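You operate a simulated robot arm through the tools that you are given. There is no shell and no other tool.

You run a simulated two-armed robot. Do the job below in one go: nothing can be reset, and whatever is moved stays where it is left.

Task
Bleed the filter with the primer till its bowl is full and clear.
Fine: stand the drip tray on the yellow square first; open the feed tap and bleed screw, shut both after; spill nothing. Where these are worked on the way, their far stop is far enough and under half their travel is too little: bleed screw, feed tap.
Where things are to end (x, y in the base frame): drip tray within 3 cm of [45, 32].

The check looks at the end state, three seconds after you hand in, the way a careful person would. Anything else that was tipped, shoved, dropped, spilled or broken makes it a failure.

Robot
Two 7-joint arms with fingered hands on one trunk that stands fixed in place. Base frame: the origin is at the foot of the trunk, x ahead of it, y to its left, z up. Lengths are in cm, angles in rad, forces in N, time in s.
The left shoulder is at [5.2, 12.5, 123.7], the right one opposite. With the tool pointing down near the work surface each hand reaches from about 38 to 78 cm from the base axis, measured 20 degrees to its own side. Payload 3.6 kg a hand.
The tool frame of a hand sits at the grasp point between the pads (the TCP): z along the fingers, y along the line on which they close. The tips reach 3 cm beyond it. Largest opening 10.4 cm; the body of the gripper starts 3.5 cm behind the TCP. The gripper is a hand of 4 fingers: y runs from the thumb to the fingers, the wrist lies at [-1.5, -10.4, -17.8] in the tool frame, and closing takes about 1.5 s.
Orientation is that of the tool frame in the base frame, as [roll, pitch, yaw] about the fixed x, y, z axes, in that order (R = Rz(yaw) Ry(pitch) Rx(roll)). With the fingers straight down and the wrist toward the robot, the tool's x, y and z point along [0, 1, 0], [1, 0, 0] and [0, 0, -1] of the base frame.

Tools
- The arms move only by the tool drive_tool. It takes "left_moves", "right_moves" or both (then of equal length, played together; a hand with none holds still); each is one flat list of numbers, 7 for each row, row after row: the shift along the tool's x, y, z in mm, then the turn, a rotation vector about the tool's x, y, z in rad, then the opening, from 0 (shut) to 1 (fully open). In form: [dx, dy, dz, rx, ry, rz, jaw, dx, dy, dz, rx, ry, rz, jaw, ...]. A call has 1 to 20 rows; each row shifts and turns the commanded pose from where the row before left it, along the tool's axes as they then stand. Each row takes 0.2 s and may step no farther than 5 cm and 0.15 rad from the row before; otherwise, or with a gripper value out of range, the whole call is refused. Where a pose cannot be reached the arm comes as near as it can. A force on the tool above 40 N (or 10 N above the force at the start of the call, whichever is more), or a blocked arm, ends the call early, and 0.2 s more pass. The fingers move at their own pace (about 7.2 cm/s each) and stop on an object; they squeeze with about 32 N. The grip force told is the motor's: it shows also when the fingers shut on nothing. Time passes only in rows, and 0.2 s behind the last, so rows that do not move let the fingers close. The reply holds the time, the measured pose of the TCP, the force on the tool along the base axes, the opening and the grip force, in the units named above and with some noise, with the torque about the TCP (base axes, N m) and any sound that the robot's microphone picked up.
- Cameras (640 x 400 px; columns grow to the right, rows downward): "scene" is now at [15.21, 3.79, 142.02]; the picture's right is [0.40, -0.92, 0.00], its down [-0.10, -0.04, -0.99] and it looks along [0.91, 0.40, -0.11] (base axes); focal length 214 px, centre (320, 200). "left" rides on the left gripper at [-6.1, -9.2, -13] in its tool frame; the picture's right is [-0.81, -0.28, 0.52], its down [0.53, -0.71, 0.46] and it looks along [0.24, 0.64, 0.72] (tool axes); focal length 275 px, centre (320, 200). "right" rides on the right gripper at [6.1, -9.2, -13] in its tool frame; the picture's right is [-0.81, 0.28, -0.52], its down [-0.53, -0.71, 0.46] and it looks along [-0.24, 0.64, 0.72] (tool axes); focal length 275 px, centre (320, 200).
- snapshot(camera): a new picture of that camera. No time passes.
- lift_body(by): slides the trunk up (or, below 0, down) by that many cm; the arms and the scene camera ride with it, the base frame stays. It gives what a move gives, with no picture.
- preshape(shape, hand): the hand has 4 fingers and takes this shape, open, in about a second: jaw (thumb against the fingers, like two jaws); tri (thumb and two fingers); tip (a fingertip pinch); poke (one finger out to press); point (the index stretched); flat (the hand flat); cup (the hand cupped); fist (a fist). The gripper value then closes the fingers along that shape, each until it touches; the sizes above hold for jaw. It gives what a move gives, with no picture.
- turn_head(pan, tilt): turns the head with the scene camera to pan (to the left, within 1.396 rad either way) and tilt (down, from -0.506 to 1.204), counted from straight ahead of the robot. It gives what a move gives.
- locate(camera, pixels): there is no depth. For up to 12 entries [column, row, z] of the newest picture of that camera ("zoom" is the newest enlarged one), the place [x, y] in the base frame at which the ray of that pixel passes the height z, good to about 0.3 cm. No time passes.
- enlarge(camera, box): a new picture of the part [left, top, right, bottom] of that camera's present view, enlarged. No time passes.
- job_done(): hands the job in; it is judged then, once.

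Open the grippers and draw the arms clear of the work before you hand the job in, unless the task says otherwise.

The tools are called after ">>>" as a command line: name --argument value ..., lists and objects as JSON in quotes. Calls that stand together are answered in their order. drive_tool: Moves the arms, as the interface text tells. Its arguments: {"type":"object","properties":{"left_moves":{"type":"array","items":{"type":"number"}},"right_moves":{"type":"array","items":{"type":"number"}}},"required":[]} The other tools are called the same way: lift_body (by) slides the trunk up or down; preshape (shape, hand) gives the hand a shape; turn_head (pan, tilt) turns the head that bears the scene camera; snapshot (camera) takes a picture; locate (camera, pixels) gives the place at which the rays of pixels pass given heights; enlarge (camera, box) takes an enlarged picture of a part of a camera's view; job_done () hands the job in.

At the start:

```text
t: 0.0
left_tcp_pos: [27.55, 31.61, 148.23]
left_tool_rot: [3.141, 0.0, 1.571]
left_wrist_force: [-0.6, 0.3, 0.2]
left_moment: [-0.01, 0.02, 0.0]
left_width: 10.36
left_grip_force: 0.1
left_shape: jaw
right_tcp_pos: [35.42, 3.71, 151.49]
right_tool_rot: [-3.141, -0.001, 1.57]
right_wrist_force: [0.2, -0.4, 0.6]
right_moment: [-0.01, 0.0, 0.01]
right_width: 10.39
right_grip_force: 0.0
right_shape: jaw
trunk travel left (down, up): [-46.4, 7.2]
head pan, tilt: [0.412, 0.106]
```

scene: 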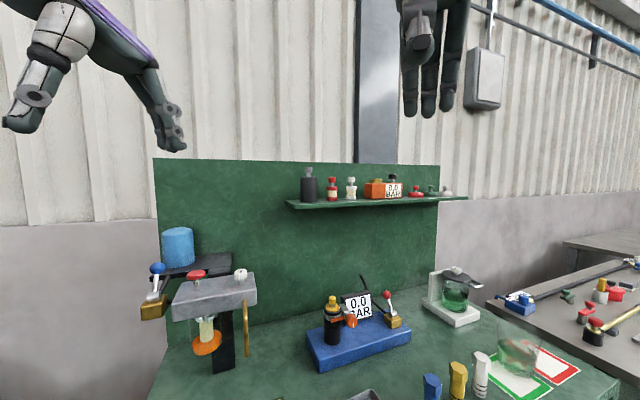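
right: 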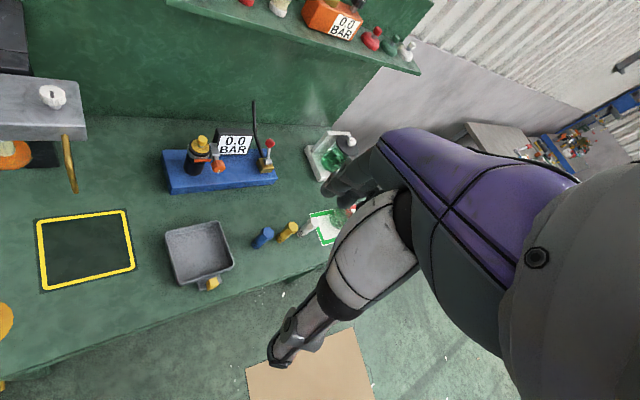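
left: 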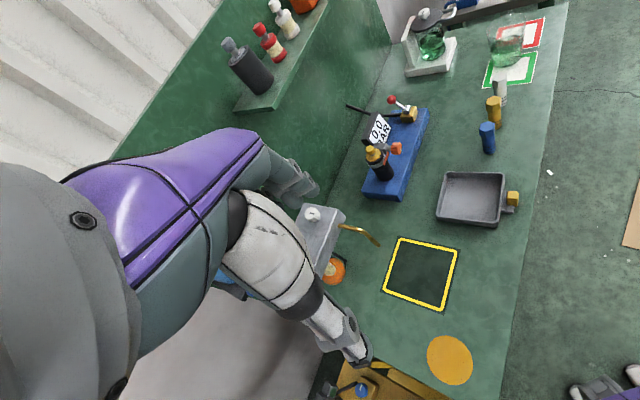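

The first pictures show a filter on a stand at left (orange bowl near scene pixel 207,340), a blue tap lever, red primer button, white bleed screw, and the tray with a yellow knob. I tilt the head down to see the bench better.

>>> turn_head --pan 0.45 --tilt 0.6

```text
t: 0.9
left_tcp_pos: [27.63, 31.54, 148.39]
left_tool_rot: [3.141, 0.0, 1.572]
left_wrist_force: [0.5, 0.7, -1.0]
left_moment: [0.01, 0.03, -0.04]
left_width: 10.37
left_grip_force: 0.1
left_shape: jaw
right_tcp_pos: [35.42, 3.73, 151.41]
right_tool_rot: [-3.141, -0.002, 1.568]
right_wrist_force: [0.2, -0.7, 0.8]
right_moment: [-0.02, 0.01, -0.01]
right_width: 10.35
right_grip_force: 0.1
right_shape: jaw
trunk travel left (down, up): [-46.4, 7.2]
head pan, tilt: [0.45, 0.6]
```

I take a new scene picture after the head turn.

>>> snapshot --camera "scene"

>>> enlarge --camera "scene" --box '[100, 60, 420, 260]'

```text
taken
```

scene: 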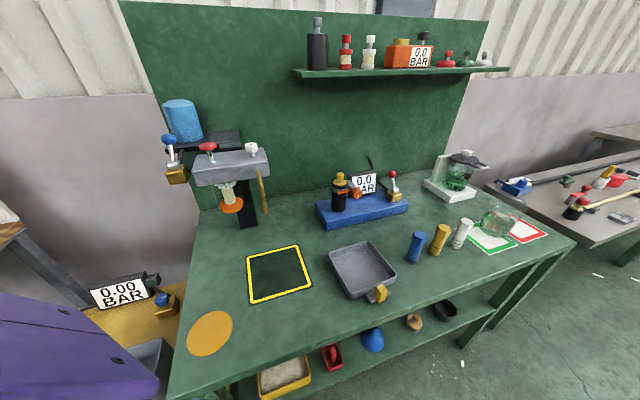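

```text
2.00 times, centred on (260, 160) of scene
```

zoom: 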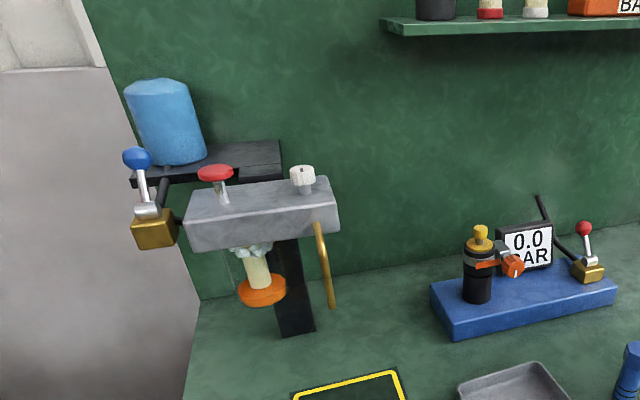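

I check the heights by locating the yellow square (centre about 279,275), whose place is given as (45,32), at several bench heights.

>>> locate --camera "scene" --pixels '[[279, 274, 70], [279, 274, 80], [279, 274, 90], [279, 274, 100], [363, 272, 90], [363, 272, 95], [381, 293, 90], [381, 293, 95]]'

>>> enlarge --camera "scene" --box '[140, 90, 300, 190]'

>>> enlarge --camera "scene" --box '[180, 180, 420, 330]'

```text
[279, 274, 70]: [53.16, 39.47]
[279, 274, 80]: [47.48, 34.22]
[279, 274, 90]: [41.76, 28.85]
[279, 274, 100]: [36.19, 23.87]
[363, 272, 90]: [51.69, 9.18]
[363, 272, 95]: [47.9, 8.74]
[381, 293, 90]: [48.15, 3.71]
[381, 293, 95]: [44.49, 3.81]
```

```text
4.00 times, centred on (220, 140) of scene
```

zoom: 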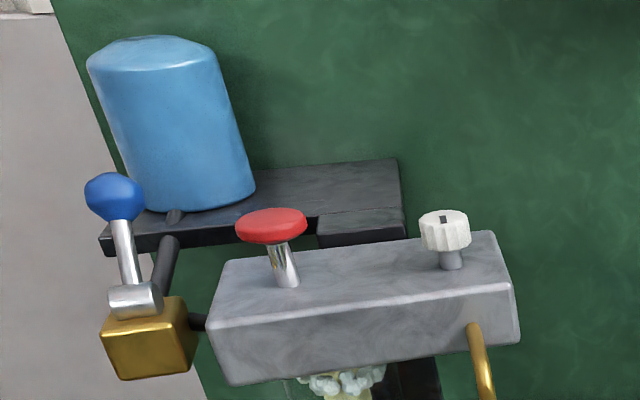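

```text
2.67 times, centred on (300, 255) of scene
```

zoom: 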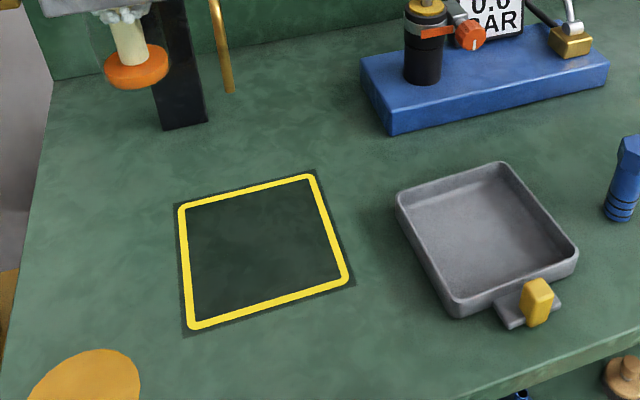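

The bench top is at about z = 84.5. I take fresh hand-camera pictures to triangulate the controls and tray.

>>> snapshot --camera "right"

>>> snapshot --camera "left"

>>> locate --camera "scene" --pixels '[[266.3, 213.8, 84.5], [266.3, 213.8, 90], [266.3, 213.8, 95], [266.3, 213.8, 100], [258.75, 172.5, 110], [258.75, 172.5, 105], [251.5, 146, 110], [251.5, 146, 115], [208, 146, 115], [208, 146, 120], [168.5, 139, 115], [168.5, 139, 120]]'

```text
taken
```

right: 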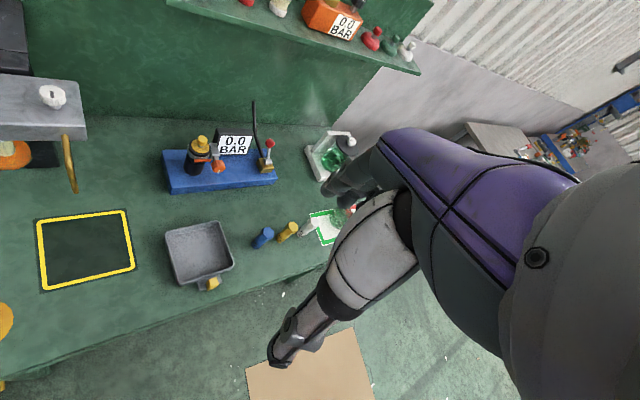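

```text
taken
```

left: 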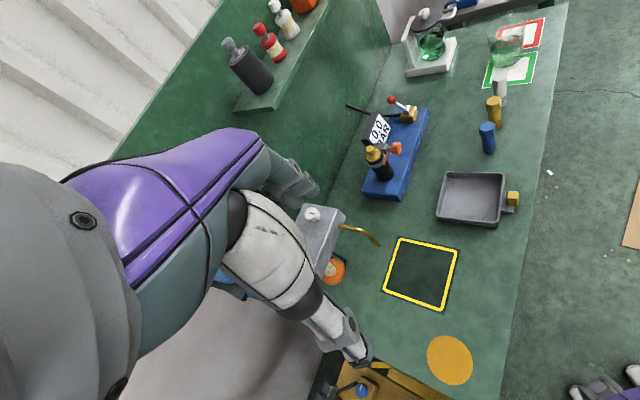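

```text
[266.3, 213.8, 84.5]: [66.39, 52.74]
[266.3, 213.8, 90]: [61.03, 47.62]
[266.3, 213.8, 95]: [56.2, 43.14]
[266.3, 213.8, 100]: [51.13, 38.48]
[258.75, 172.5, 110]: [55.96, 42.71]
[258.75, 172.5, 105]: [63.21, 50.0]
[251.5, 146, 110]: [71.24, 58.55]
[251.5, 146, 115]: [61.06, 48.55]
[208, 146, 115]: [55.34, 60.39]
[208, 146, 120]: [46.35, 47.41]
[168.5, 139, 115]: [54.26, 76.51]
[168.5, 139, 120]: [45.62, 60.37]
```

I triangulate pipe tip (left 379,245; right 76,192), bleed knob (left 311,214; right 52,96), and tray/handle with the hand cameras.

>>> locate --camera "left" --pixels '[[379, 245, 90], [379, 245, 95], [379, 245, 100], [311, 214, 105], [311, 214, 110], [311, 214, 115], [311, 214, 120], [420, 274, 84.5], [513, 198, 88], [471, 197, 85], [333, 270, 95], [333, 270, 100]]'

>>> locate --camera "right" --pixels '[[76, 192, 90], [76, 192, 95], [76, 192, 100], [52, 96, 105], [52, 96, 110], [52, 96, 115], [52, 96, 120], [86, 250, 84.5], [213, 283, 88], [200, 255, 85], [12, 153, 95], [12, 153, 100]]'

>>> enlarge --camera "left" --box '[420, 150, 540, 225]'

>>> enlarge --camera "right" --box '[0, 70, 160, 170]'

>>> enlarge --camera "left" --box '[220, 180, 460, 330]'

```text
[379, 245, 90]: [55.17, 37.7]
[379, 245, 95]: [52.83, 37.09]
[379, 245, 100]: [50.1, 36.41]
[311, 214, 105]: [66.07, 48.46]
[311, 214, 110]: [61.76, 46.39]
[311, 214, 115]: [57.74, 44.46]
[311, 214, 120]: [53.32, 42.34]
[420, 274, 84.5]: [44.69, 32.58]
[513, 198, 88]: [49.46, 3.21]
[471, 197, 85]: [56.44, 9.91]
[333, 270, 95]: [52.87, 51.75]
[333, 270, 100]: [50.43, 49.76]
```

```text
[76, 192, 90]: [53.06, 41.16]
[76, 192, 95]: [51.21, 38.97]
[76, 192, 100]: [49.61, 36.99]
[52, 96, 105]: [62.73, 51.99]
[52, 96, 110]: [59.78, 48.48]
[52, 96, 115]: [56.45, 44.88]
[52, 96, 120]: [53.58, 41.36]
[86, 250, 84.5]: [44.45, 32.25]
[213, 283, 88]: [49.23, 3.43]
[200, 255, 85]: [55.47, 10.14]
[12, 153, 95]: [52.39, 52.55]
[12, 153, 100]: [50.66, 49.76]
```

```text
5.33 times, centred on (480, 188) of left
```

zoom: 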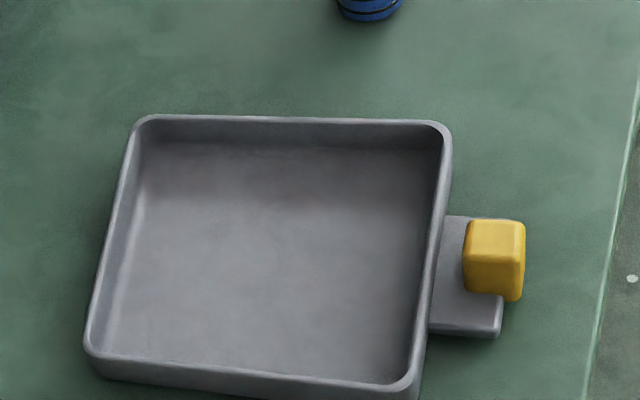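

```text
4.00 times, centred on (80, 120) of right
```

zoom: 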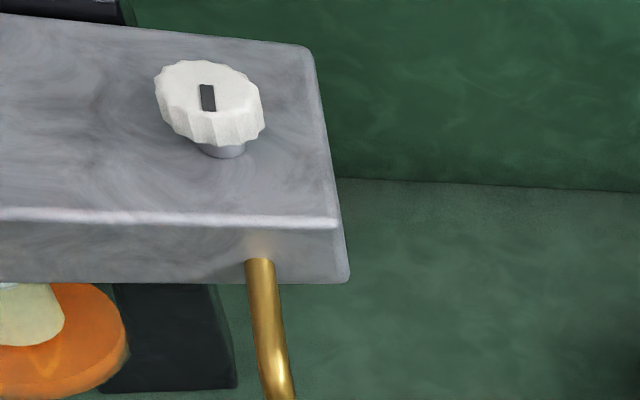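

```text
2.67 times, centred on (340, 255) of left
```

zoom: 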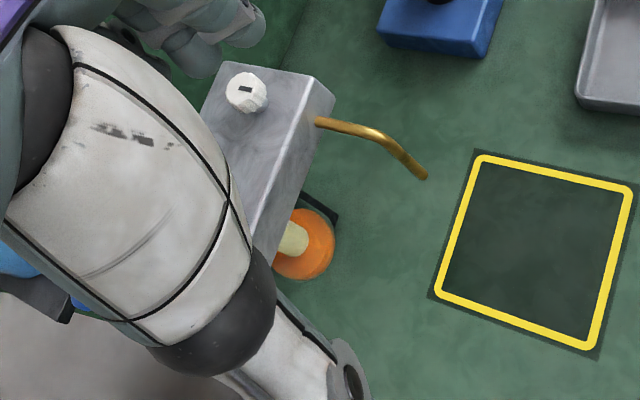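

Pipe tip is near (49,36,102), bleed knob near (55.3,43.3,117.5). Now I look closer at the tray with each camera to get its corners and handle.

>>> locate --camera "left" --pixels '[[446.3, 172.5, 87], [503.4, 173.4, 87], [496.9, 222.2, 87], [436.5, 215.6, 87], [446.3, 172.5, 88.5], [503.4, 173.4, 88.5], [496.9, 222.2, 88.5], [436.5, 215.6, 88.5]]'

>>> enlarge --camera "right" --box '[140, 205, 260, 305]'

>>> enlarge --camera "scene" --box '[310, 220, 430, 320]'

```text
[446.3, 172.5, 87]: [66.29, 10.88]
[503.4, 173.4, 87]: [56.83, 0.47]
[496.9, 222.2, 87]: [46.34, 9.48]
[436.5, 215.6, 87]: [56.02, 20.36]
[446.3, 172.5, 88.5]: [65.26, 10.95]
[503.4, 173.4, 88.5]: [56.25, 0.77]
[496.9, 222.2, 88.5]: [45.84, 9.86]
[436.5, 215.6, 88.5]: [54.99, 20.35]
```

```text
4.00 times, centred on (200, 255) of right
```

zoom: 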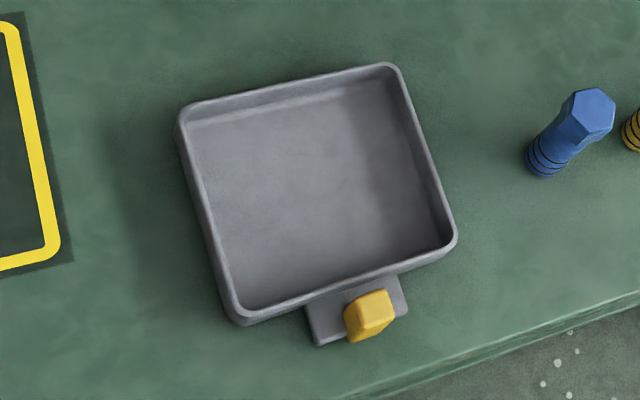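

```text
4.00 times, centred on (370, 270) of scene
```

zoom: 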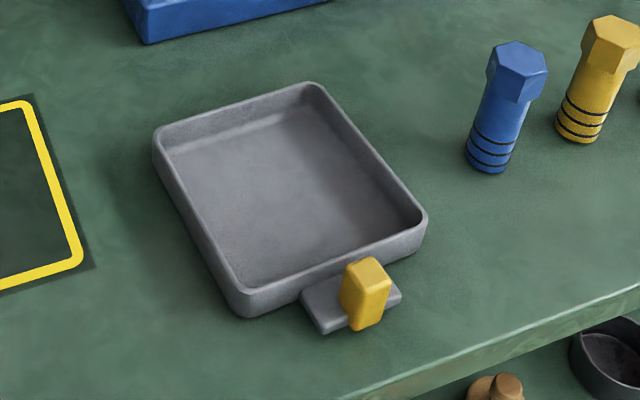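

I locate the yellow square's corners in the scene view and the tray's rim in the right/scene view to get the orientations.

>>> locate --camera "scene" --pixels '[[248, 257, 84.5], [298, 245.5, 84.5], [311, 286, 84.5], [251, 303, 84.5], [388, 241.2, 87.5], [416, 273.5, 87.5], [369.5, 294.5, 87.5], [349.5, 255, 87.5]]'

>>> locate --camera "right" --pixels '[[238, 221, 87.5], [254, 265, 87.5], [199, 285, 87.5], [185, 232, 87.5], [38, 220, 84.5], [128, 211, 84.5], [134, 269, 84.5], [43, 289, 84.5], [233, 278, 90], [233, 278, 88]]'

```text
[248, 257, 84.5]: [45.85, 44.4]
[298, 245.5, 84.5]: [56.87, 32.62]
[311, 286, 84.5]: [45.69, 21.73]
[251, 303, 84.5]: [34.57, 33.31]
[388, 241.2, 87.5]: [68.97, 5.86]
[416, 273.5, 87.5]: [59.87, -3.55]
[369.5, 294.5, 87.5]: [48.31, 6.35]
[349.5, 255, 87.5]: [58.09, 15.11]
```

```text
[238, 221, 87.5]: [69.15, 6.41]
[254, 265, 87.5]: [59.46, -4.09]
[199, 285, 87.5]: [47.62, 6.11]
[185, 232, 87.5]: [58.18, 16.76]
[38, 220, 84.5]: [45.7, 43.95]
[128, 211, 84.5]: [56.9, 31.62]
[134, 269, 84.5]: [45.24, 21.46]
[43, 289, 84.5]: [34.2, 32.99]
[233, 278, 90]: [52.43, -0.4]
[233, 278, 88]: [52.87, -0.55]
```

The square is turned about 45° in the base frame, its centre at (45.4,32.8) or so, and the tray (centre about 56,10.4, z rim 87.5) is aligned similarly with its yellow handle at about (49.3,3.3). First I move the right arm aside to the right so the left arm has free room.

>>> drive_tool --right_moves '[-45, 0, 0, 0, 0, 0, 1, -45, 0, 0, 0, 0, 0, 1, -45, 0, 0, 0, 0, 0, 1, -45, 0, 0, 0, 0, 0, 1, -45, 0, 0, 0, 0, 0, 1, -45, 0, 0, 0, 0, 0, 1]'

```text
t: 2.3
left_tcp_pos: [27.66, 31.47, 148.35]
left_tool_rot: [-3.141, -0.002, 1.569]
left_wrist_force: [-0.5, 0.0, -0.8]
left_moment: [0.01, 0.0, -0.01]
left_width: 10.38
left_grip_force: 0.1
left_shape: jaw
right_tcp_pos: [37.06, -23.31, 149.56]
right_tool_rot: [3.139, -0.006, 1.57]
right_wrist_force: [-0.1, -0.4, 0.9]
right_moment: [0.03, 0.03, 0.02]
right_width: 10.38
right_grip_force: 0.1
right_shape: jaw
right hand out of reach, approached as far as the arm can: row 3, 4, 5, 6
trunk travel left (down, up): [-46.4, 7.2]
head pan, tilt: [0.45, 0.6]
```

Right arm is clear now. I move the left hand over toward the tray, to about (40,10,115), to look at the handle closely.

>>> drive_tool --left_moves '[-23, 13, 36, 0, 0, 0, 1, -23, 13, 36, 0, 0, 0, 1, -23, 13, 36, 0, 0, 0, 1, -23, 13, 36, 0, 0, 0, 1, -23, 13, 36, 0, 0, 0, 1, -23, 13, 36, 0, 0, 0, 1, -23, 13, 36, 0, 0, 0, 1, -23, 13, 36, 0, 0, 0, 1, -23, 13, 36, 0, 0, 0, 1]'

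>>> snapshot --camera "left"

>>> snapshot --camera "scene"

```text
t: 4.3
left_tcp_pos: [39.51, 10.91, 115.72]
left_tool_rot: [-3.139, 0.001, 1.569]
left_wrist_force: [-0.8, -0.4, -0.3]
left_moment: [0.01, 0.03, 0.04]
left_width: 10.39
left_grip_force: 0.0
left_shape: jaw
right_tcp_pos: [37.15, -23.02, 149.54]
right_tool_rot: [-3.14, -0.002, 1.569]
right_wrist_force: [-0.5, 0.7, -0.3]
right_moment: [0.0, 0.05, 0.01]
right_width: 10.41
right_grip_force: 0.1
right_shape: jaw
trunk travel left (down, up): [-46.4, 7.2]
head pan, tilt: [0.45, 0.6]
```

```text
taken
```

left: 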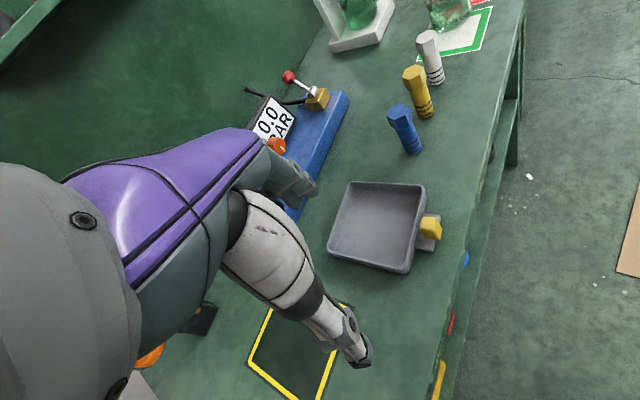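

```text
taken
```

scene: 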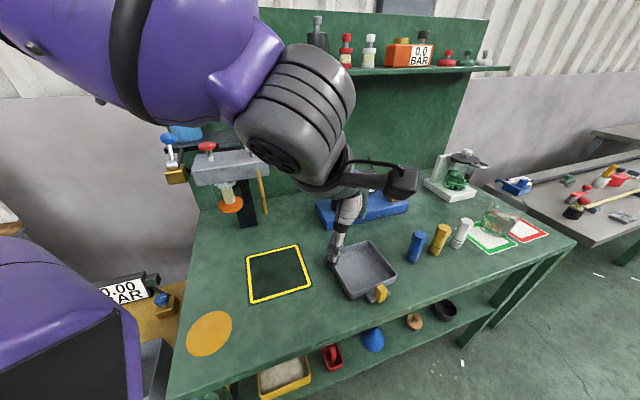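

The left view shows the tray at (378,225) with handle at (430,228). I enlarge the handle and locate it.

>>> enlarge --camera "left" --box '[320, 170, 460, 257]'

>>> locate --camera "left" --pixels '[[350, 182, 87.5], [425, 185, 87.5], [407, 271, 87.5], [330, 250, 87.5], [433, 222, 89], [425, 234, 87]]'

>>> enlarge --camera "scene" --box '[340, 260, 420, 310]'

```text
4.57 times, centred on (390, 214) of left
```

zoom: 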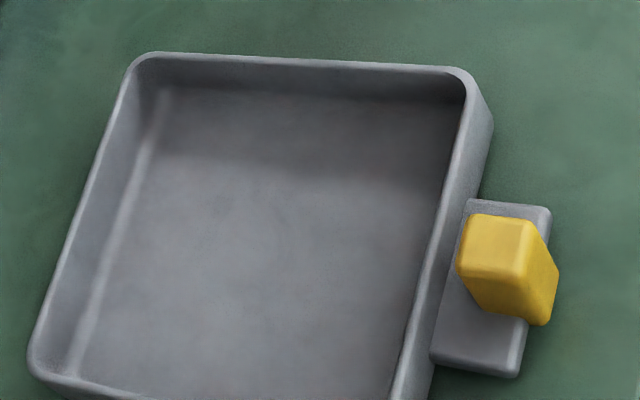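

```text
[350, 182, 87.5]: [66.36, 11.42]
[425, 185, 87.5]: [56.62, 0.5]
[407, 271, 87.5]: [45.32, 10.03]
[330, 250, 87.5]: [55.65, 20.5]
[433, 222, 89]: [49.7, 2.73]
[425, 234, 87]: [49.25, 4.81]
```

```text
8.00 times, centred on (380, 285) of scene
```

zoom: 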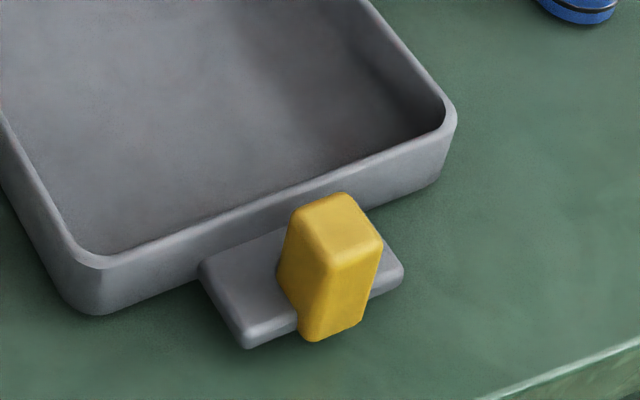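

I triangulate the block's top face (scene 381.9,288.5; left 428.75,223.4) and foot for height.

>>> locate --camera "left" --pixels '[[428.75, 223.4, 88], [428.75, 223.4, 89], [428.75, 223.4, 90], [428.75, 223.4, 91], [432, 237.5, 86], [432, 237.5, 87], [421, 228.5, 89], [422, 217.5, 89], [436.5, 219.5, 89], [435.5, 231.5, 89]]'

>>> locate --camera "scene" --pixels '[[381.9, 288.5, 88], [381.9, 288.5, 89], [381.9, 288.5, 90], [381.9, 288.5, 91], [379, 302.5, 86], [379, 302.5, 87], [377, 286.5, 89], [382.5, 284.3, 89], [388, 289.5, 89], [381.3, 293.5, 89]]'

```text
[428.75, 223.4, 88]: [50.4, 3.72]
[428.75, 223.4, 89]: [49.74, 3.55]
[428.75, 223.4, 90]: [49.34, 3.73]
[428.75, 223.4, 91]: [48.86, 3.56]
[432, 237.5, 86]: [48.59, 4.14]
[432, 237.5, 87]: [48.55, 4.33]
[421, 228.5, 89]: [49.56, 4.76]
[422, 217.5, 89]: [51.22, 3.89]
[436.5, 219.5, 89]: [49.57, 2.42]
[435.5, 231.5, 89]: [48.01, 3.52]
```

```text
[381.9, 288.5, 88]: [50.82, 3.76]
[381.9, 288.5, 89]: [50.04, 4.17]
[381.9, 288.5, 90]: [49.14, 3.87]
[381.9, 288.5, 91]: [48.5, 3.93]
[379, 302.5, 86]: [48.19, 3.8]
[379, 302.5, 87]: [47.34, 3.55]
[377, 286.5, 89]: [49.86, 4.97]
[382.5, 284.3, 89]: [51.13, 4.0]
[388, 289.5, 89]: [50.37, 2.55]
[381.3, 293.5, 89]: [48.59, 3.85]
```

Block top is about z = 89.8 centred near (49.35,3.75). I triangulate the tab's outer-left corner (left 433.3,252; scene 371,302.5) to know the tab height.

>>> locate --camera "left" --pixels '[[433.3, 251.5, 84.5], [433.3, 251.5, 85.5], [433.3, 251.5, 86.5], [440, 216, 85.5], [440, 216, 86.5]]'

>>> locate --camera "scene" --pixels '[[371, 302.3, 84.5], [371, 302.3, 85.5], [371, 302.3, 86.5], [390, 294, 85.5], [390, 294, 86.5]]'

```text
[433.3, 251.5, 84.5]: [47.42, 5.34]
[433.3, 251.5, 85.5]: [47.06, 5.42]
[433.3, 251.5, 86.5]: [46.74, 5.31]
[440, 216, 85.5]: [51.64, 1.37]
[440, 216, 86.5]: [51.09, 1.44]
```

```text
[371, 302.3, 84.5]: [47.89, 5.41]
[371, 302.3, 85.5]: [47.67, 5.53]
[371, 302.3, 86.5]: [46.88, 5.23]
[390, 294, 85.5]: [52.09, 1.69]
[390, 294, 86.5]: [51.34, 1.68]
```

Tab top is about z = 86.5, so tips must stay above ~86.8 (TCP about 90). I rotate the left hand about 41° clockwise so its closing line lies across the handle, and see whether the arm can hold that.

>>> drive_tool --left_moves '[0, 0, 0, 0, 0, 0.143, 1, 0, 0, 0, 0, 0, 0.143, 1, 0, 0, 0, 0, 0, 0.143, 1, 0, 0, 0, 0, 0, 0.143, 1, 0, 0, 0, 0, 0, 0.143, 1]'

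>>> snapshot --camera "left"

```text
t: 5.5
left_tcp_pos: [39.24, 10.94, 115.91]
left_tool_rot: [-3.141, 0.001, 0.855]
left_wrist_force: [0.4, -0.2, -0.4]
left_moment: [-0.01, -0.01, -0.01]
left_width: 10.39
left_grip_force: 0.0
left_shape: jaw
right_tcp_pos: [37.15, -23.03, 149.59]
right_tool_rot: [3.141, -0.002, 1.571]
right_wrist_force: [-0.2, -0.2, -1.1]
right_moment: [0.0, 0.02, -0.01]
right_width: 10.35
right_grip_force: 0.0
right_shape: jaw
trunk travel left (down, up): [-46.4, 7.2]
head pan, tilt: [0.45, 0.6]
```

```text
taken
```

left: 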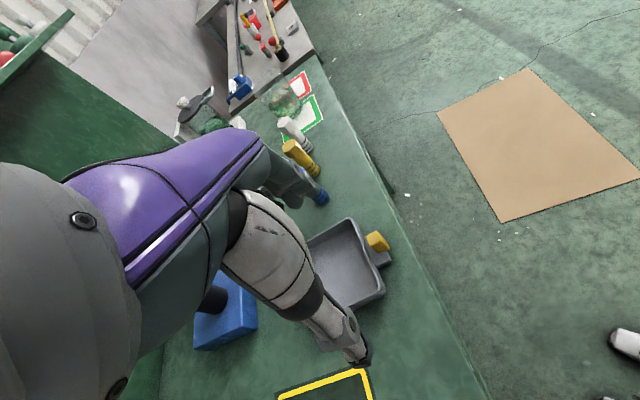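

Orientation reached (yaw 0.855). Before moving in I check where the blue bolt-like items stand relative to the handle.

>>> snapshot --camera "scene"

>>> locate --camera "scene" --pixels '[[412, 260, 84.5], [418, 235, 92], [434, 254, 84.5], [443, 228, 92], [457, 245, 84.5]]'

```text
taken
```

scene: 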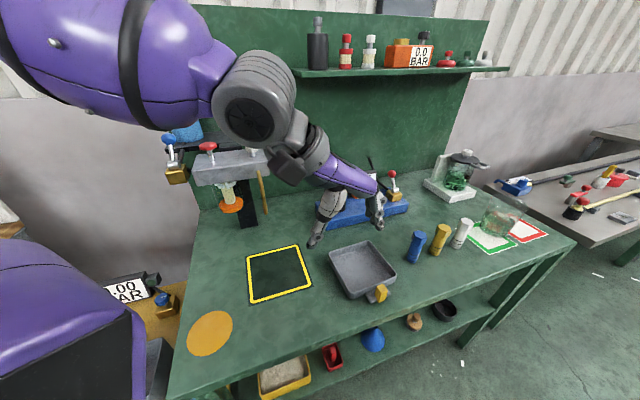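

```text
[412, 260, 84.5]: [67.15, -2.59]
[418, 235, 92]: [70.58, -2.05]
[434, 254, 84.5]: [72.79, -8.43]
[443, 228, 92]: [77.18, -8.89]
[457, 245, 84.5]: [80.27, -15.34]
```

The items stand 13 cm or more clear. I move above the handle to z ≈ 97.

>>> drive_tool --left_moves '[2, 20.6, 31.5, 0, 0, 0, 1, 2, 20.6, 31.5, 0, 0, 0, 1, 2, 20.6, 31.5, 0, 0, 0, 1, 2, 20.6, 31.5, 0, 0, 0, 1, 2, 20.6, 31.5, 0, 0, 0, 1, 2, 20.6, 31.5, 0, 0, 0, 1]'

>>> snapshot --camera "left"

>>> enlarge --camera "scene" --box '[300, 180, 460, 310]'

```text
t: 6.9
left_tcp_pos: [49.46, 3.79, 96.99]
left_tool_rot: [-3.141, 0.001, 0.855]
left_wrist_force: [0.9, 0.2, 0.4]
left_moment: [0.03, 0.01, -0.01]
left_width: 10.38
left_grip_force: 0.1
left_shape: jaw
right_tcp_pos: [37.07, -23.15, 149.64]
right_tool_rot: [-3.141, -0.002, 1.573]
right_wrist_force: [0.7, 0.0, -0.7]
right_moment: [0.0, 0.02, -0.02]
right_width: 10.36
right_grip_force: 0.0
right_shape: jaw
trunk travel left (down, up): [-46.4, 7.2]
head pan, tilt: [0.45, 0.6]
```

```text
taken
```

left: 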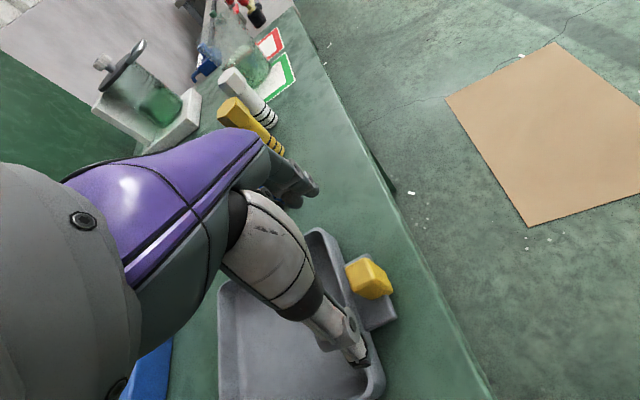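

```text
3.08 times, centred on (380, 245) of scene
```

zoom: 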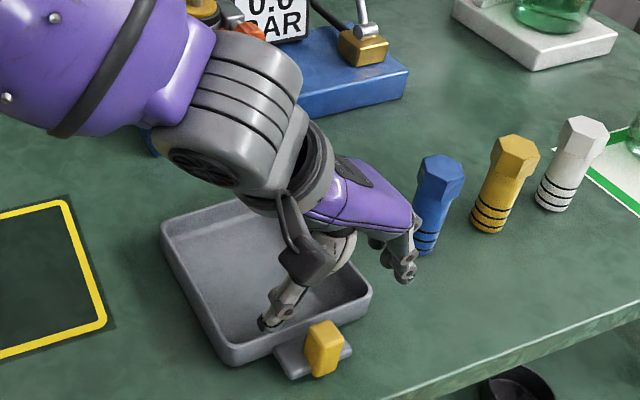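

The hand hangs over the handle: block top centre seems at about left (368,272), slightly off the expected (357,275). I enlarge and locate to correct.

>>> enlarge --camera "left" --box '[310, 230, 422, 300]'

>>> locate --camera "left" --pixels '[[347, 264, 89.8], [371, 258, 89.8], [387, 276, 89.8], [357, 282, 89.8], [307, 244, 97]]'

```text
5.71 times, centred on (366, 265) of left
```

zoom: 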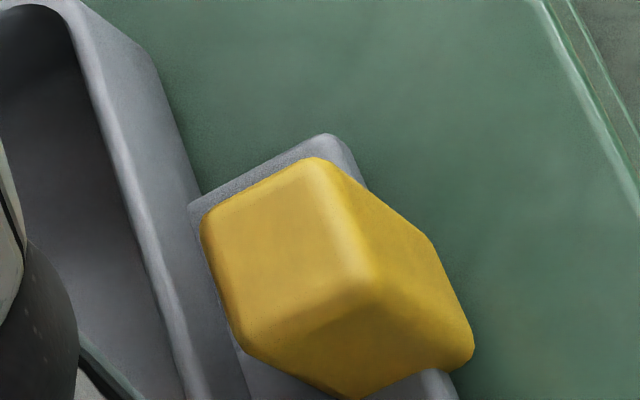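

```text
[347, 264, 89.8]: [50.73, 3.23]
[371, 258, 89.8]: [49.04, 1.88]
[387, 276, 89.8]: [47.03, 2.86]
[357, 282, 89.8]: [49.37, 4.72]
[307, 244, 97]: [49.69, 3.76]
```

Zoom gives the block's top corners at left (345.9,267.6), (364.3,258), (375.6,279.9), (352,290.4); I locate these to fix the block centre and its direction.

>>> locate --camera "left" --pixels '[[345.9, 267.6, 89.8], [364.25, 258, 89.8], [375.6, 279.9, 89.8], [352, 290.4, 89.8], [359.5, 274, 89.8], [359.5, 274, 90.3]]'

```text
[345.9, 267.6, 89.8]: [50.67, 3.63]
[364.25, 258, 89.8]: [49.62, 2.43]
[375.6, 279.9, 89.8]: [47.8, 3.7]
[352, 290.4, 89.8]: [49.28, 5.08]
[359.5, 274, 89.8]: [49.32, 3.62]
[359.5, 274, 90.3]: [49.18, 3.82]
```

The block centre (49.3,3.7) lines up with the TCP. I descend 7 cm to z ≈ 90 and let it settle.

>>> drive_tool --left_moves '[-1, 0, 23, 0, 0, 0, 1, -1, 0, 23, 0, 0, 0, 1, 0, 0, 12, 0, 0, 0, 1, 0, 0, 10, 0, 0, 0, 1]'

>>> snapshot --camera "left"

>>> enlarge --camera "scene" --box '[300, 200, 460, 310]'

```text
t: 7.9
left_tcp_pos: [48.9, 3.69, 89.91]
left_tool_rot: [-3.136, 0.005, 0.857]
left_wrist_force: [-0.2, -0.2, -0.7]
left_moment: [0.01, -0.01, 0.01]
left_width: 10.4
left_grip_force: 0.1
left_shape: jaw
right_tcp_pos: [37.16, -22.99, 149.46]
right_tool_rot: [3.141, -0.004, 1.569]
right_wrist_force: [0.0, 0.3, 0.7]
right_moment: [-0.01, 0.01, -0.01]
right_width: 10.37
right_grip_force: 0.0
right_shape: jaw
trunk travel left (down, up): [-46.4, 7.2]
head pan, tilt: [0.45, 0.6]
```

```text
taken
```

left: 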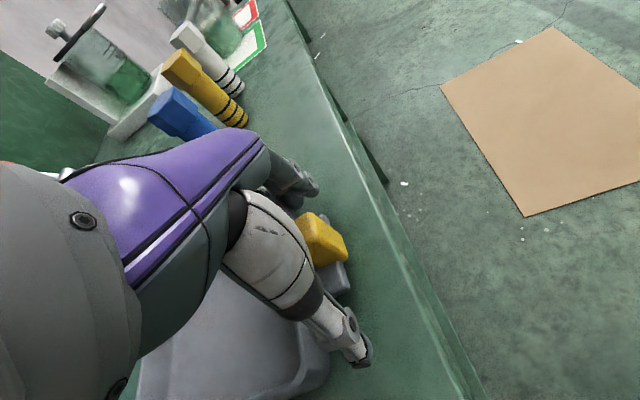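

```text
3.64 times, centred on (380, 255) of scene
```

zoom: 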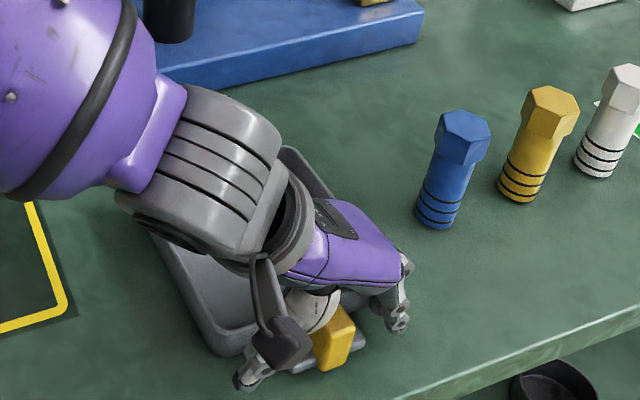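

The hand straddles the block with no contact force. I close the fingers on the handle.

>>> drive_tool --left_moves '[0, 0, 0, 0, 0, 0, 0, 0, 0, 0, 0, 0, 0, 0, 0, 0, 0, 0, 0, 0, 0, 0, 0, 0, 0, 0, 0, 0, 0, 0, 0, 0, 0, 0, 0, 0, 0, 0, 0, 0, 0, 0, 0, 0, 0, 0, 0, 0, 0, 0, 0, 0, 0, 0, 0, 0]'

>>> snapshot --camera "left"

>>> enlarge --camera "scene" --box '[300, 200, 460, 310]'

```text
t: 9.7
left_tcp_pos: [49.0, 3.63, 90.39]
left_tool_rot: [3.139, -0.001, 0.855]
left_wrist_force: [0.7, 1.6, 7.7]
left_moment: [-0.24, -0.43, 0.1]
left_width: 3.77
left_grip_force: 32.7
left_shape: jaw
right_tcp_pos: [36.96, -23.1, 149.64]
right_tool_rot: [3.138, -0.002, 1.571]
right_wrist_force: [0.6, 0.2, 0.1]
right_moment: [0.01, -0.06, 0.02]
right_width: 10.37
right_grip_force: 0.0
right_shape: jaw
trunk travel left (down, up): [-46.4, 7.2]
head pan, tilt: [0.45, 0.6]
```

```text
taken
```

left: 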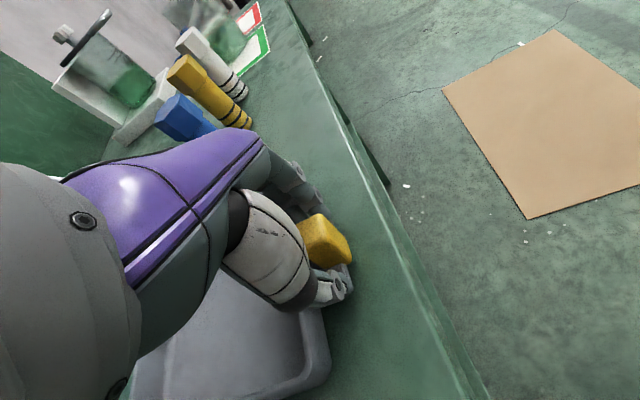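

```text
3.64 times, centred on (380, 255) of scene
```

zoom: 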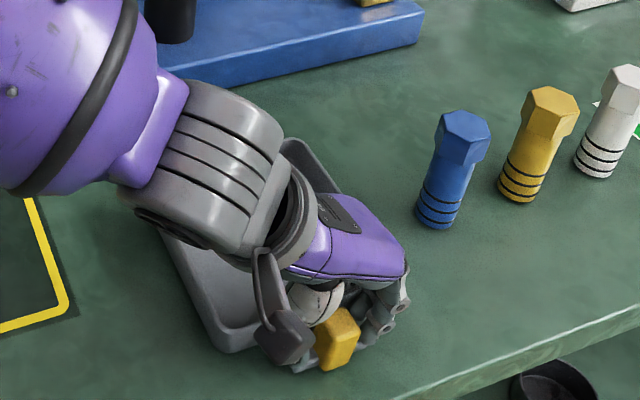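

Gripped (32.7 N, 3.8 cm), with 7.7 N upward reaction, likely the tips resting on the tab. I raise 4 mm to ease that and read the force.

>>> drive_tool --left_moves '[0, 0, -2, 0, 0, 0, 0, 0, 0, -2, 0, 0, 0, 0, 0, 0, 0, 0, 0, 0, 0]'

>>> enlarge --camera "left" --box '[220, 170, 380, 400]'

```text
t: 10.5
left_tcp_pos: [49.19, 3.54, 90.58]
left_tool_rot: [-3.139, -0.001, 0.856]
left_wrist_force: [0.3, 0.2, 0.1]
left_moment: [-0.14, 0.02, 0.02]
left_width: 3.75
left_grip_force: 31.6
left_shape: jaw
right_tcp_pos: [37.03, -23.1, 149.56]
right_tool_rot: [3.141, -0.002, 1.572]
right_wrist_force: [0.1, 0.0, 0.5]
right_moment: [0.03, -0.01, 0.02]
right_width: 10.39
right_grip_force: 0.0
right_shape: jaw
trunk travel left (down, up): [-46.4, 7.2]
head pan, tilt: [0.45, 0.6]
```

```text
1.74 times, centred on (300, 285) of left
```

zoom: 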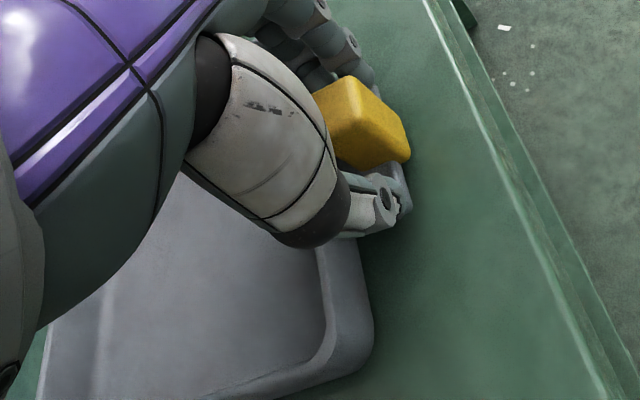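

Force is near zero now with the grip holding. I raise another 6 mm to see how the tray's weight behaves.

>>> drive_tool --left_moves '[0, 0, -3, 0, 0, 0, 0, 0, 0, -3, 0, 0, 0, 0, 0, 0, 0, 0, 0, 0, 0]'

>>> snapshot --camera "left"

>>> enlarge --camera "scene" --box '[300, 200, 460, 310]'

```text
t: 11.3
left_tcp_pos: [49.26, 3.61, 91.15]
left_tool_rot: [-3.141, 0.0, 0.856]
left_wrist_force: [0.5, 0.1, -1.7]
left_moment: [-0.07, 0.1, 0.02]
left_width: 3.68
left_grip_force: 32.1
left_shape: jaw
right_tcp_pos: [37.04, -23.0, 149.55]
right_tool_rot: [3.14, -0.003, 1.57]
right_wrist_force: [-0.1, -0.1, 0.3]
right_moment: [-0.01, 0.02, 0.01]
right_width: 10.39
right_grip_force: 0.1
right_shape: jaw
trunk travel left (down, up): [-46.4, 7.2]
head pan, tilt: [0.45, 0.6]
```

```text
taken
```

left: 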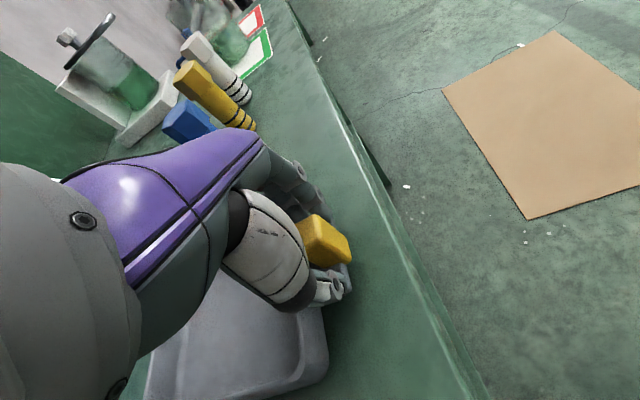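

```text
3.64 times, centred on (380, 255) of scene
```

zoom: 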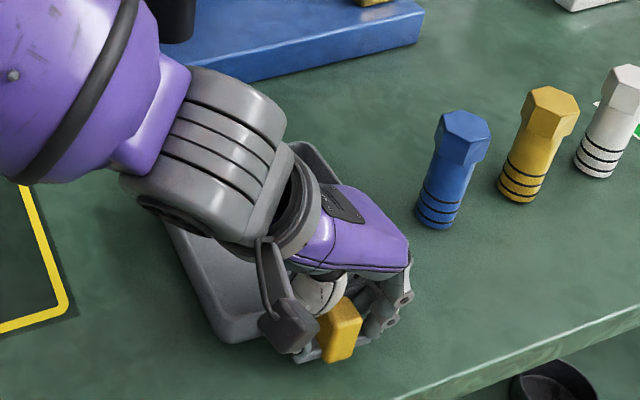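

The tray's handle end is slightly lifted and firmly held. I drag it toward the yellow square in small steps, first half of the way.

>>> drive_tool --left_moves '[8.5, -19.3, 0, 0, 0, 0, 0, 8.5, -19.3, 0, 0, 0, 0, 0, 8.5, -19.3, 0, 0, 0, 0, 0, 8.5, -19.3, 0, 0, 0, 0, 0, 8.5, -19.3, 0, 0, 0, 0, 0, 8.5, -19.3, 0, 0, 0, 0, 0]'

>>> snapshot --camera "scene"

>>> snapshot --camera "left"

```text
t: 12.7
left_tcp_pos: [43.83, 14.89, 91.29]
left_tool_rot: [3.141, 0.003, 0.855]
left_wrist_force: [-0.3, -0.1, -2.0]
left_moment: [-0.06, 0.1, 0.02]
left_width: 3.72
left_grip_force: 31.4
left_shape: jaw
right_tcp_pos: [36.96, -23.01, 149.7]
right_tool_rot: [3.138, -0.002, 1.57]
right_wrist_force: [-0.6, -0.9, 0.1]
right_moment: [0.04, 0.0, -0.02]
right_width: 10.38
right_grip_force: 0.0
right_shape: jaw
trunk travel left (down, up): [-46.4, 7.2]
head pan, tilt: [0.45, 0.6]
```

```text
taken
```

scene: 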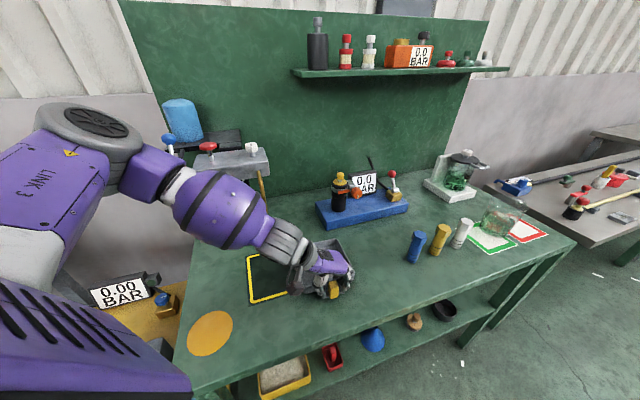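

```text
taken
```

left: 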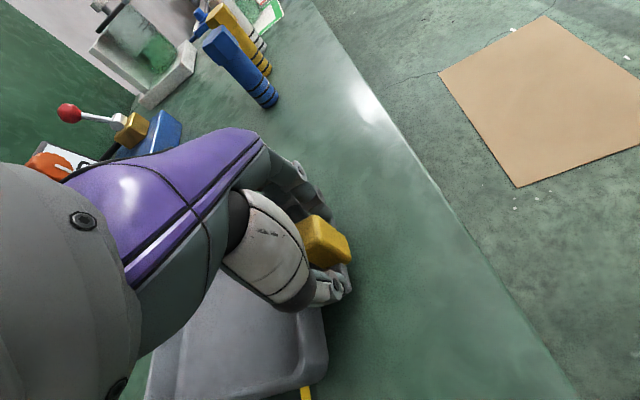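

Halfway: the grip holds (TCP 43.8,14.9). I check the right camera to see the left elbow's clearance from the filter before going on.

>>> snapshot --camera "right"

```text
taken
```

right: 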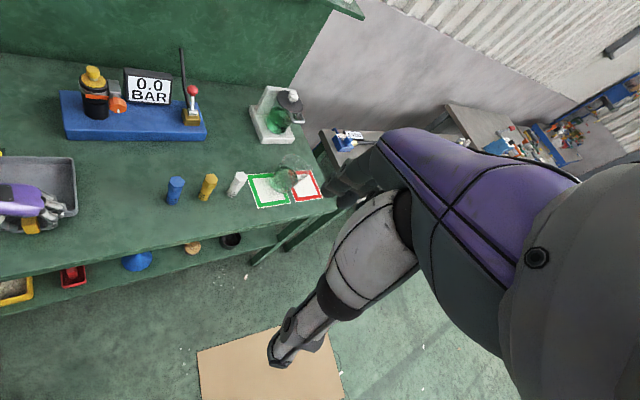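

The right view doesn't reach the filter, so I go on in shorter moves and watch the scene camera.

>>> drive_tool --left_moves '[8.5, -19.3, 0, 0, 0, 0, 0, 8.5, -19.3, 0, 0, 0, 0, 0, 8.5, -19.3, 0, 0, 0, 0, 0]'

>>> snapshot --camera "scene"

```text
t: 13.5
left_tcp_pos: [41.2, 20.8, 91.19]
left_tool_rot: [-3.142, 0.001, 0.855]
left_wrist_force: [0.3, -0.7, -1.7]
left_moment: [-0.06, 0.03, -0.03]
left_width: 3.73
left_grip_force: 32.0
left_shape: jaw
right_tcp_pos: [36.93, -22.97, 149.65]
right_tool_rot: [3.14, 0.0, 1.57]
right_wrist_force: [0.1, 0.0, -0.5]
right_moment: [0.0, 0.0, 0.0]
right_width: 10.39
right_grip_force: 0.1
right_shape: jaw
trunk travel left (down, up): [-46.4, 7.2]
head pan, tilt: [0.45, 0.6]
```

```text
taken
```

scene: 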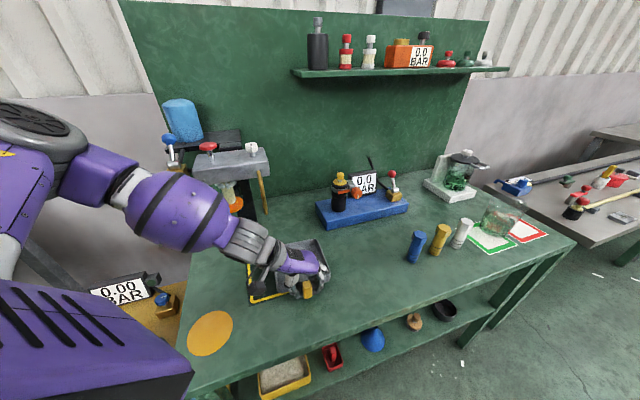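

The arm is well clear of the filter. I drive the remaining ~6.4 cm with a slight clockwise turn to line up with the square.

>>> drive_tool --left_moves '[8.4, -19.6, 0, 0, 0, 0.02, 0, 8.4, -19.6, 0, 0, 0, 0.03, 0, 9.5, -19, 0, 0, 0, 0.03, 0, 0, 0, 0, 0, 0, 0, 0]'

>>> snapshot --camera "scene"

>>> snapshot --camera "left"

>>> enlarge --camera "scene" --box '[180, 170, 380, 320]'

```text
t: 14.5
left_tcp_pos: [38.69, 26.72, 91.33]
left_tool_rot: [-3.141, 0.0, 0.775]
left_wrist_force: [-1.0, -0.4, -1.6]
left_moment: [-0.05, 0.03, 0.01]
left_width: 3.37
left_grip_force: 32.1
left_shape: jaw
right_tcp_pos: [37.02, -22.99, 149.52]
right_tool_rot: [3.141, -0.004, 1.572]
right_wrist_force: [-0.9, 0.3, -0.7]
right_moment: [-0.02, -0.02, 0.01]
right_width: 10.36
right_grip_force: 0.2
right_shape: jaw
trunk travel left (down, up): [-46.4, 7.2]
head pan, tilt: [0.45, 0.6]
```

```text
taken
```

scene: 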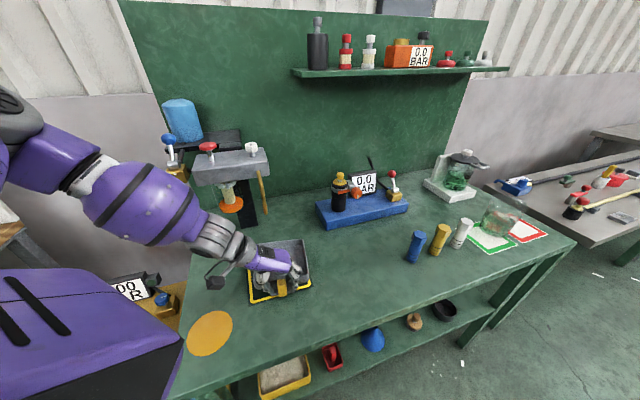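

```text
taken
```

left: 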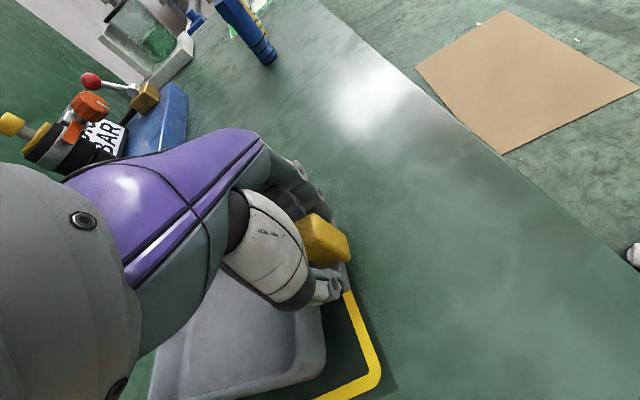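

```text
2.67 times, centred on (280, 245) of scene
```

zoom: 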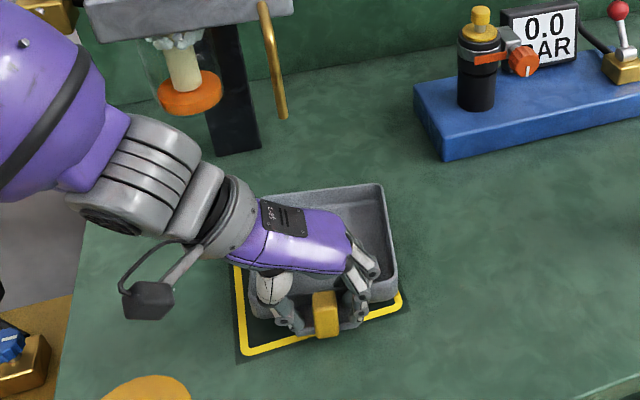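

The tray now sits on the yellow square. I lower the handle end about 9 mm back to the bench, watching the force.

>>> drive_tool --left_moves '[0, 0, 3, 0, 0, 0, 0, 0, 0, 3, 0, 0, 0, 0, 0, 0, 2, 0, 0, 0, 0, 0, 0, 0, 0, 0, 0, 0]'

>>> snapshot --camera "scene"

>>> enlarge --camera "scene" --box '[220, 225, 340, 310]'

```text
t: 15.5
left_tcp_pos: [38.52, 26.44, 90.53]
left_tool_rot: [3.14, 0.001, 0.775]
left_wrist_force: [-1.3, 1.0, 10.2]
left_moment: [-0.49, -0.54, 0.01]
left_width: 3.37
left_grip_force: 32.3
left_shape: jaw
right_tcp_pos: [36.84, -23.03, 149.71]
right_tool_rot: [3.14, -0.005, 1.572]
right_wrist_force: [-0.6, -0.3, 0.5]
right_moment: [0.0, -0.01, 0.0]
right_width: 10.33
right_grip_force: 0.1
right_shape: jaw
trunk travel left (down, up): [-46.4, 7.2]
head pan, tilt: [0.45, 0.6]
```

```text
taken
```

scene: 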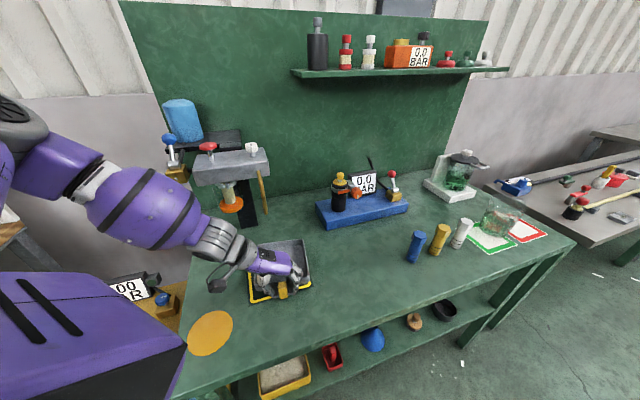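

```text
4.71 times, centred on (280, 268) of scene
```

zoom: 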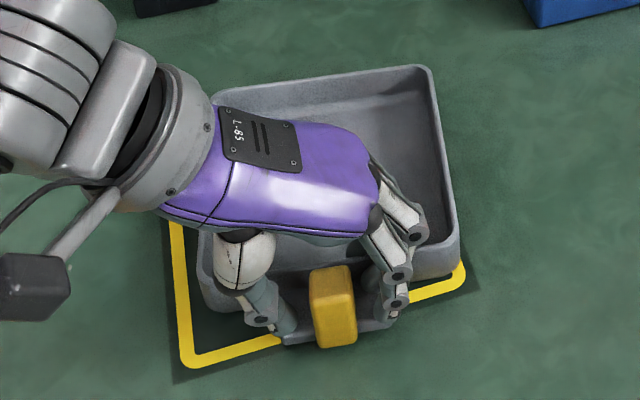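

Pressing with about 10 N, so it is down. I locate the rim corners (scene 303,240; 309,277.5; 257,245; 254.5,284) to check the pan's centre.

>>> locate --camera "scene" --pixels '[[302.9, 239.9, 87.5], [309.2, 277.5, 87.5], [255.5, 284.5, 87.5], [257, 246, 87.5]]'

```text
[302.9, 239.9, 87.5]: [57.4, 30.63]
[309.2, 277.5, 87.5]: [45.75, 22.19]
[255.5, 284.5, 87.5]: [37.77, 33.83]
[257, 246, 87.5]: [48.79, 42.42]
```

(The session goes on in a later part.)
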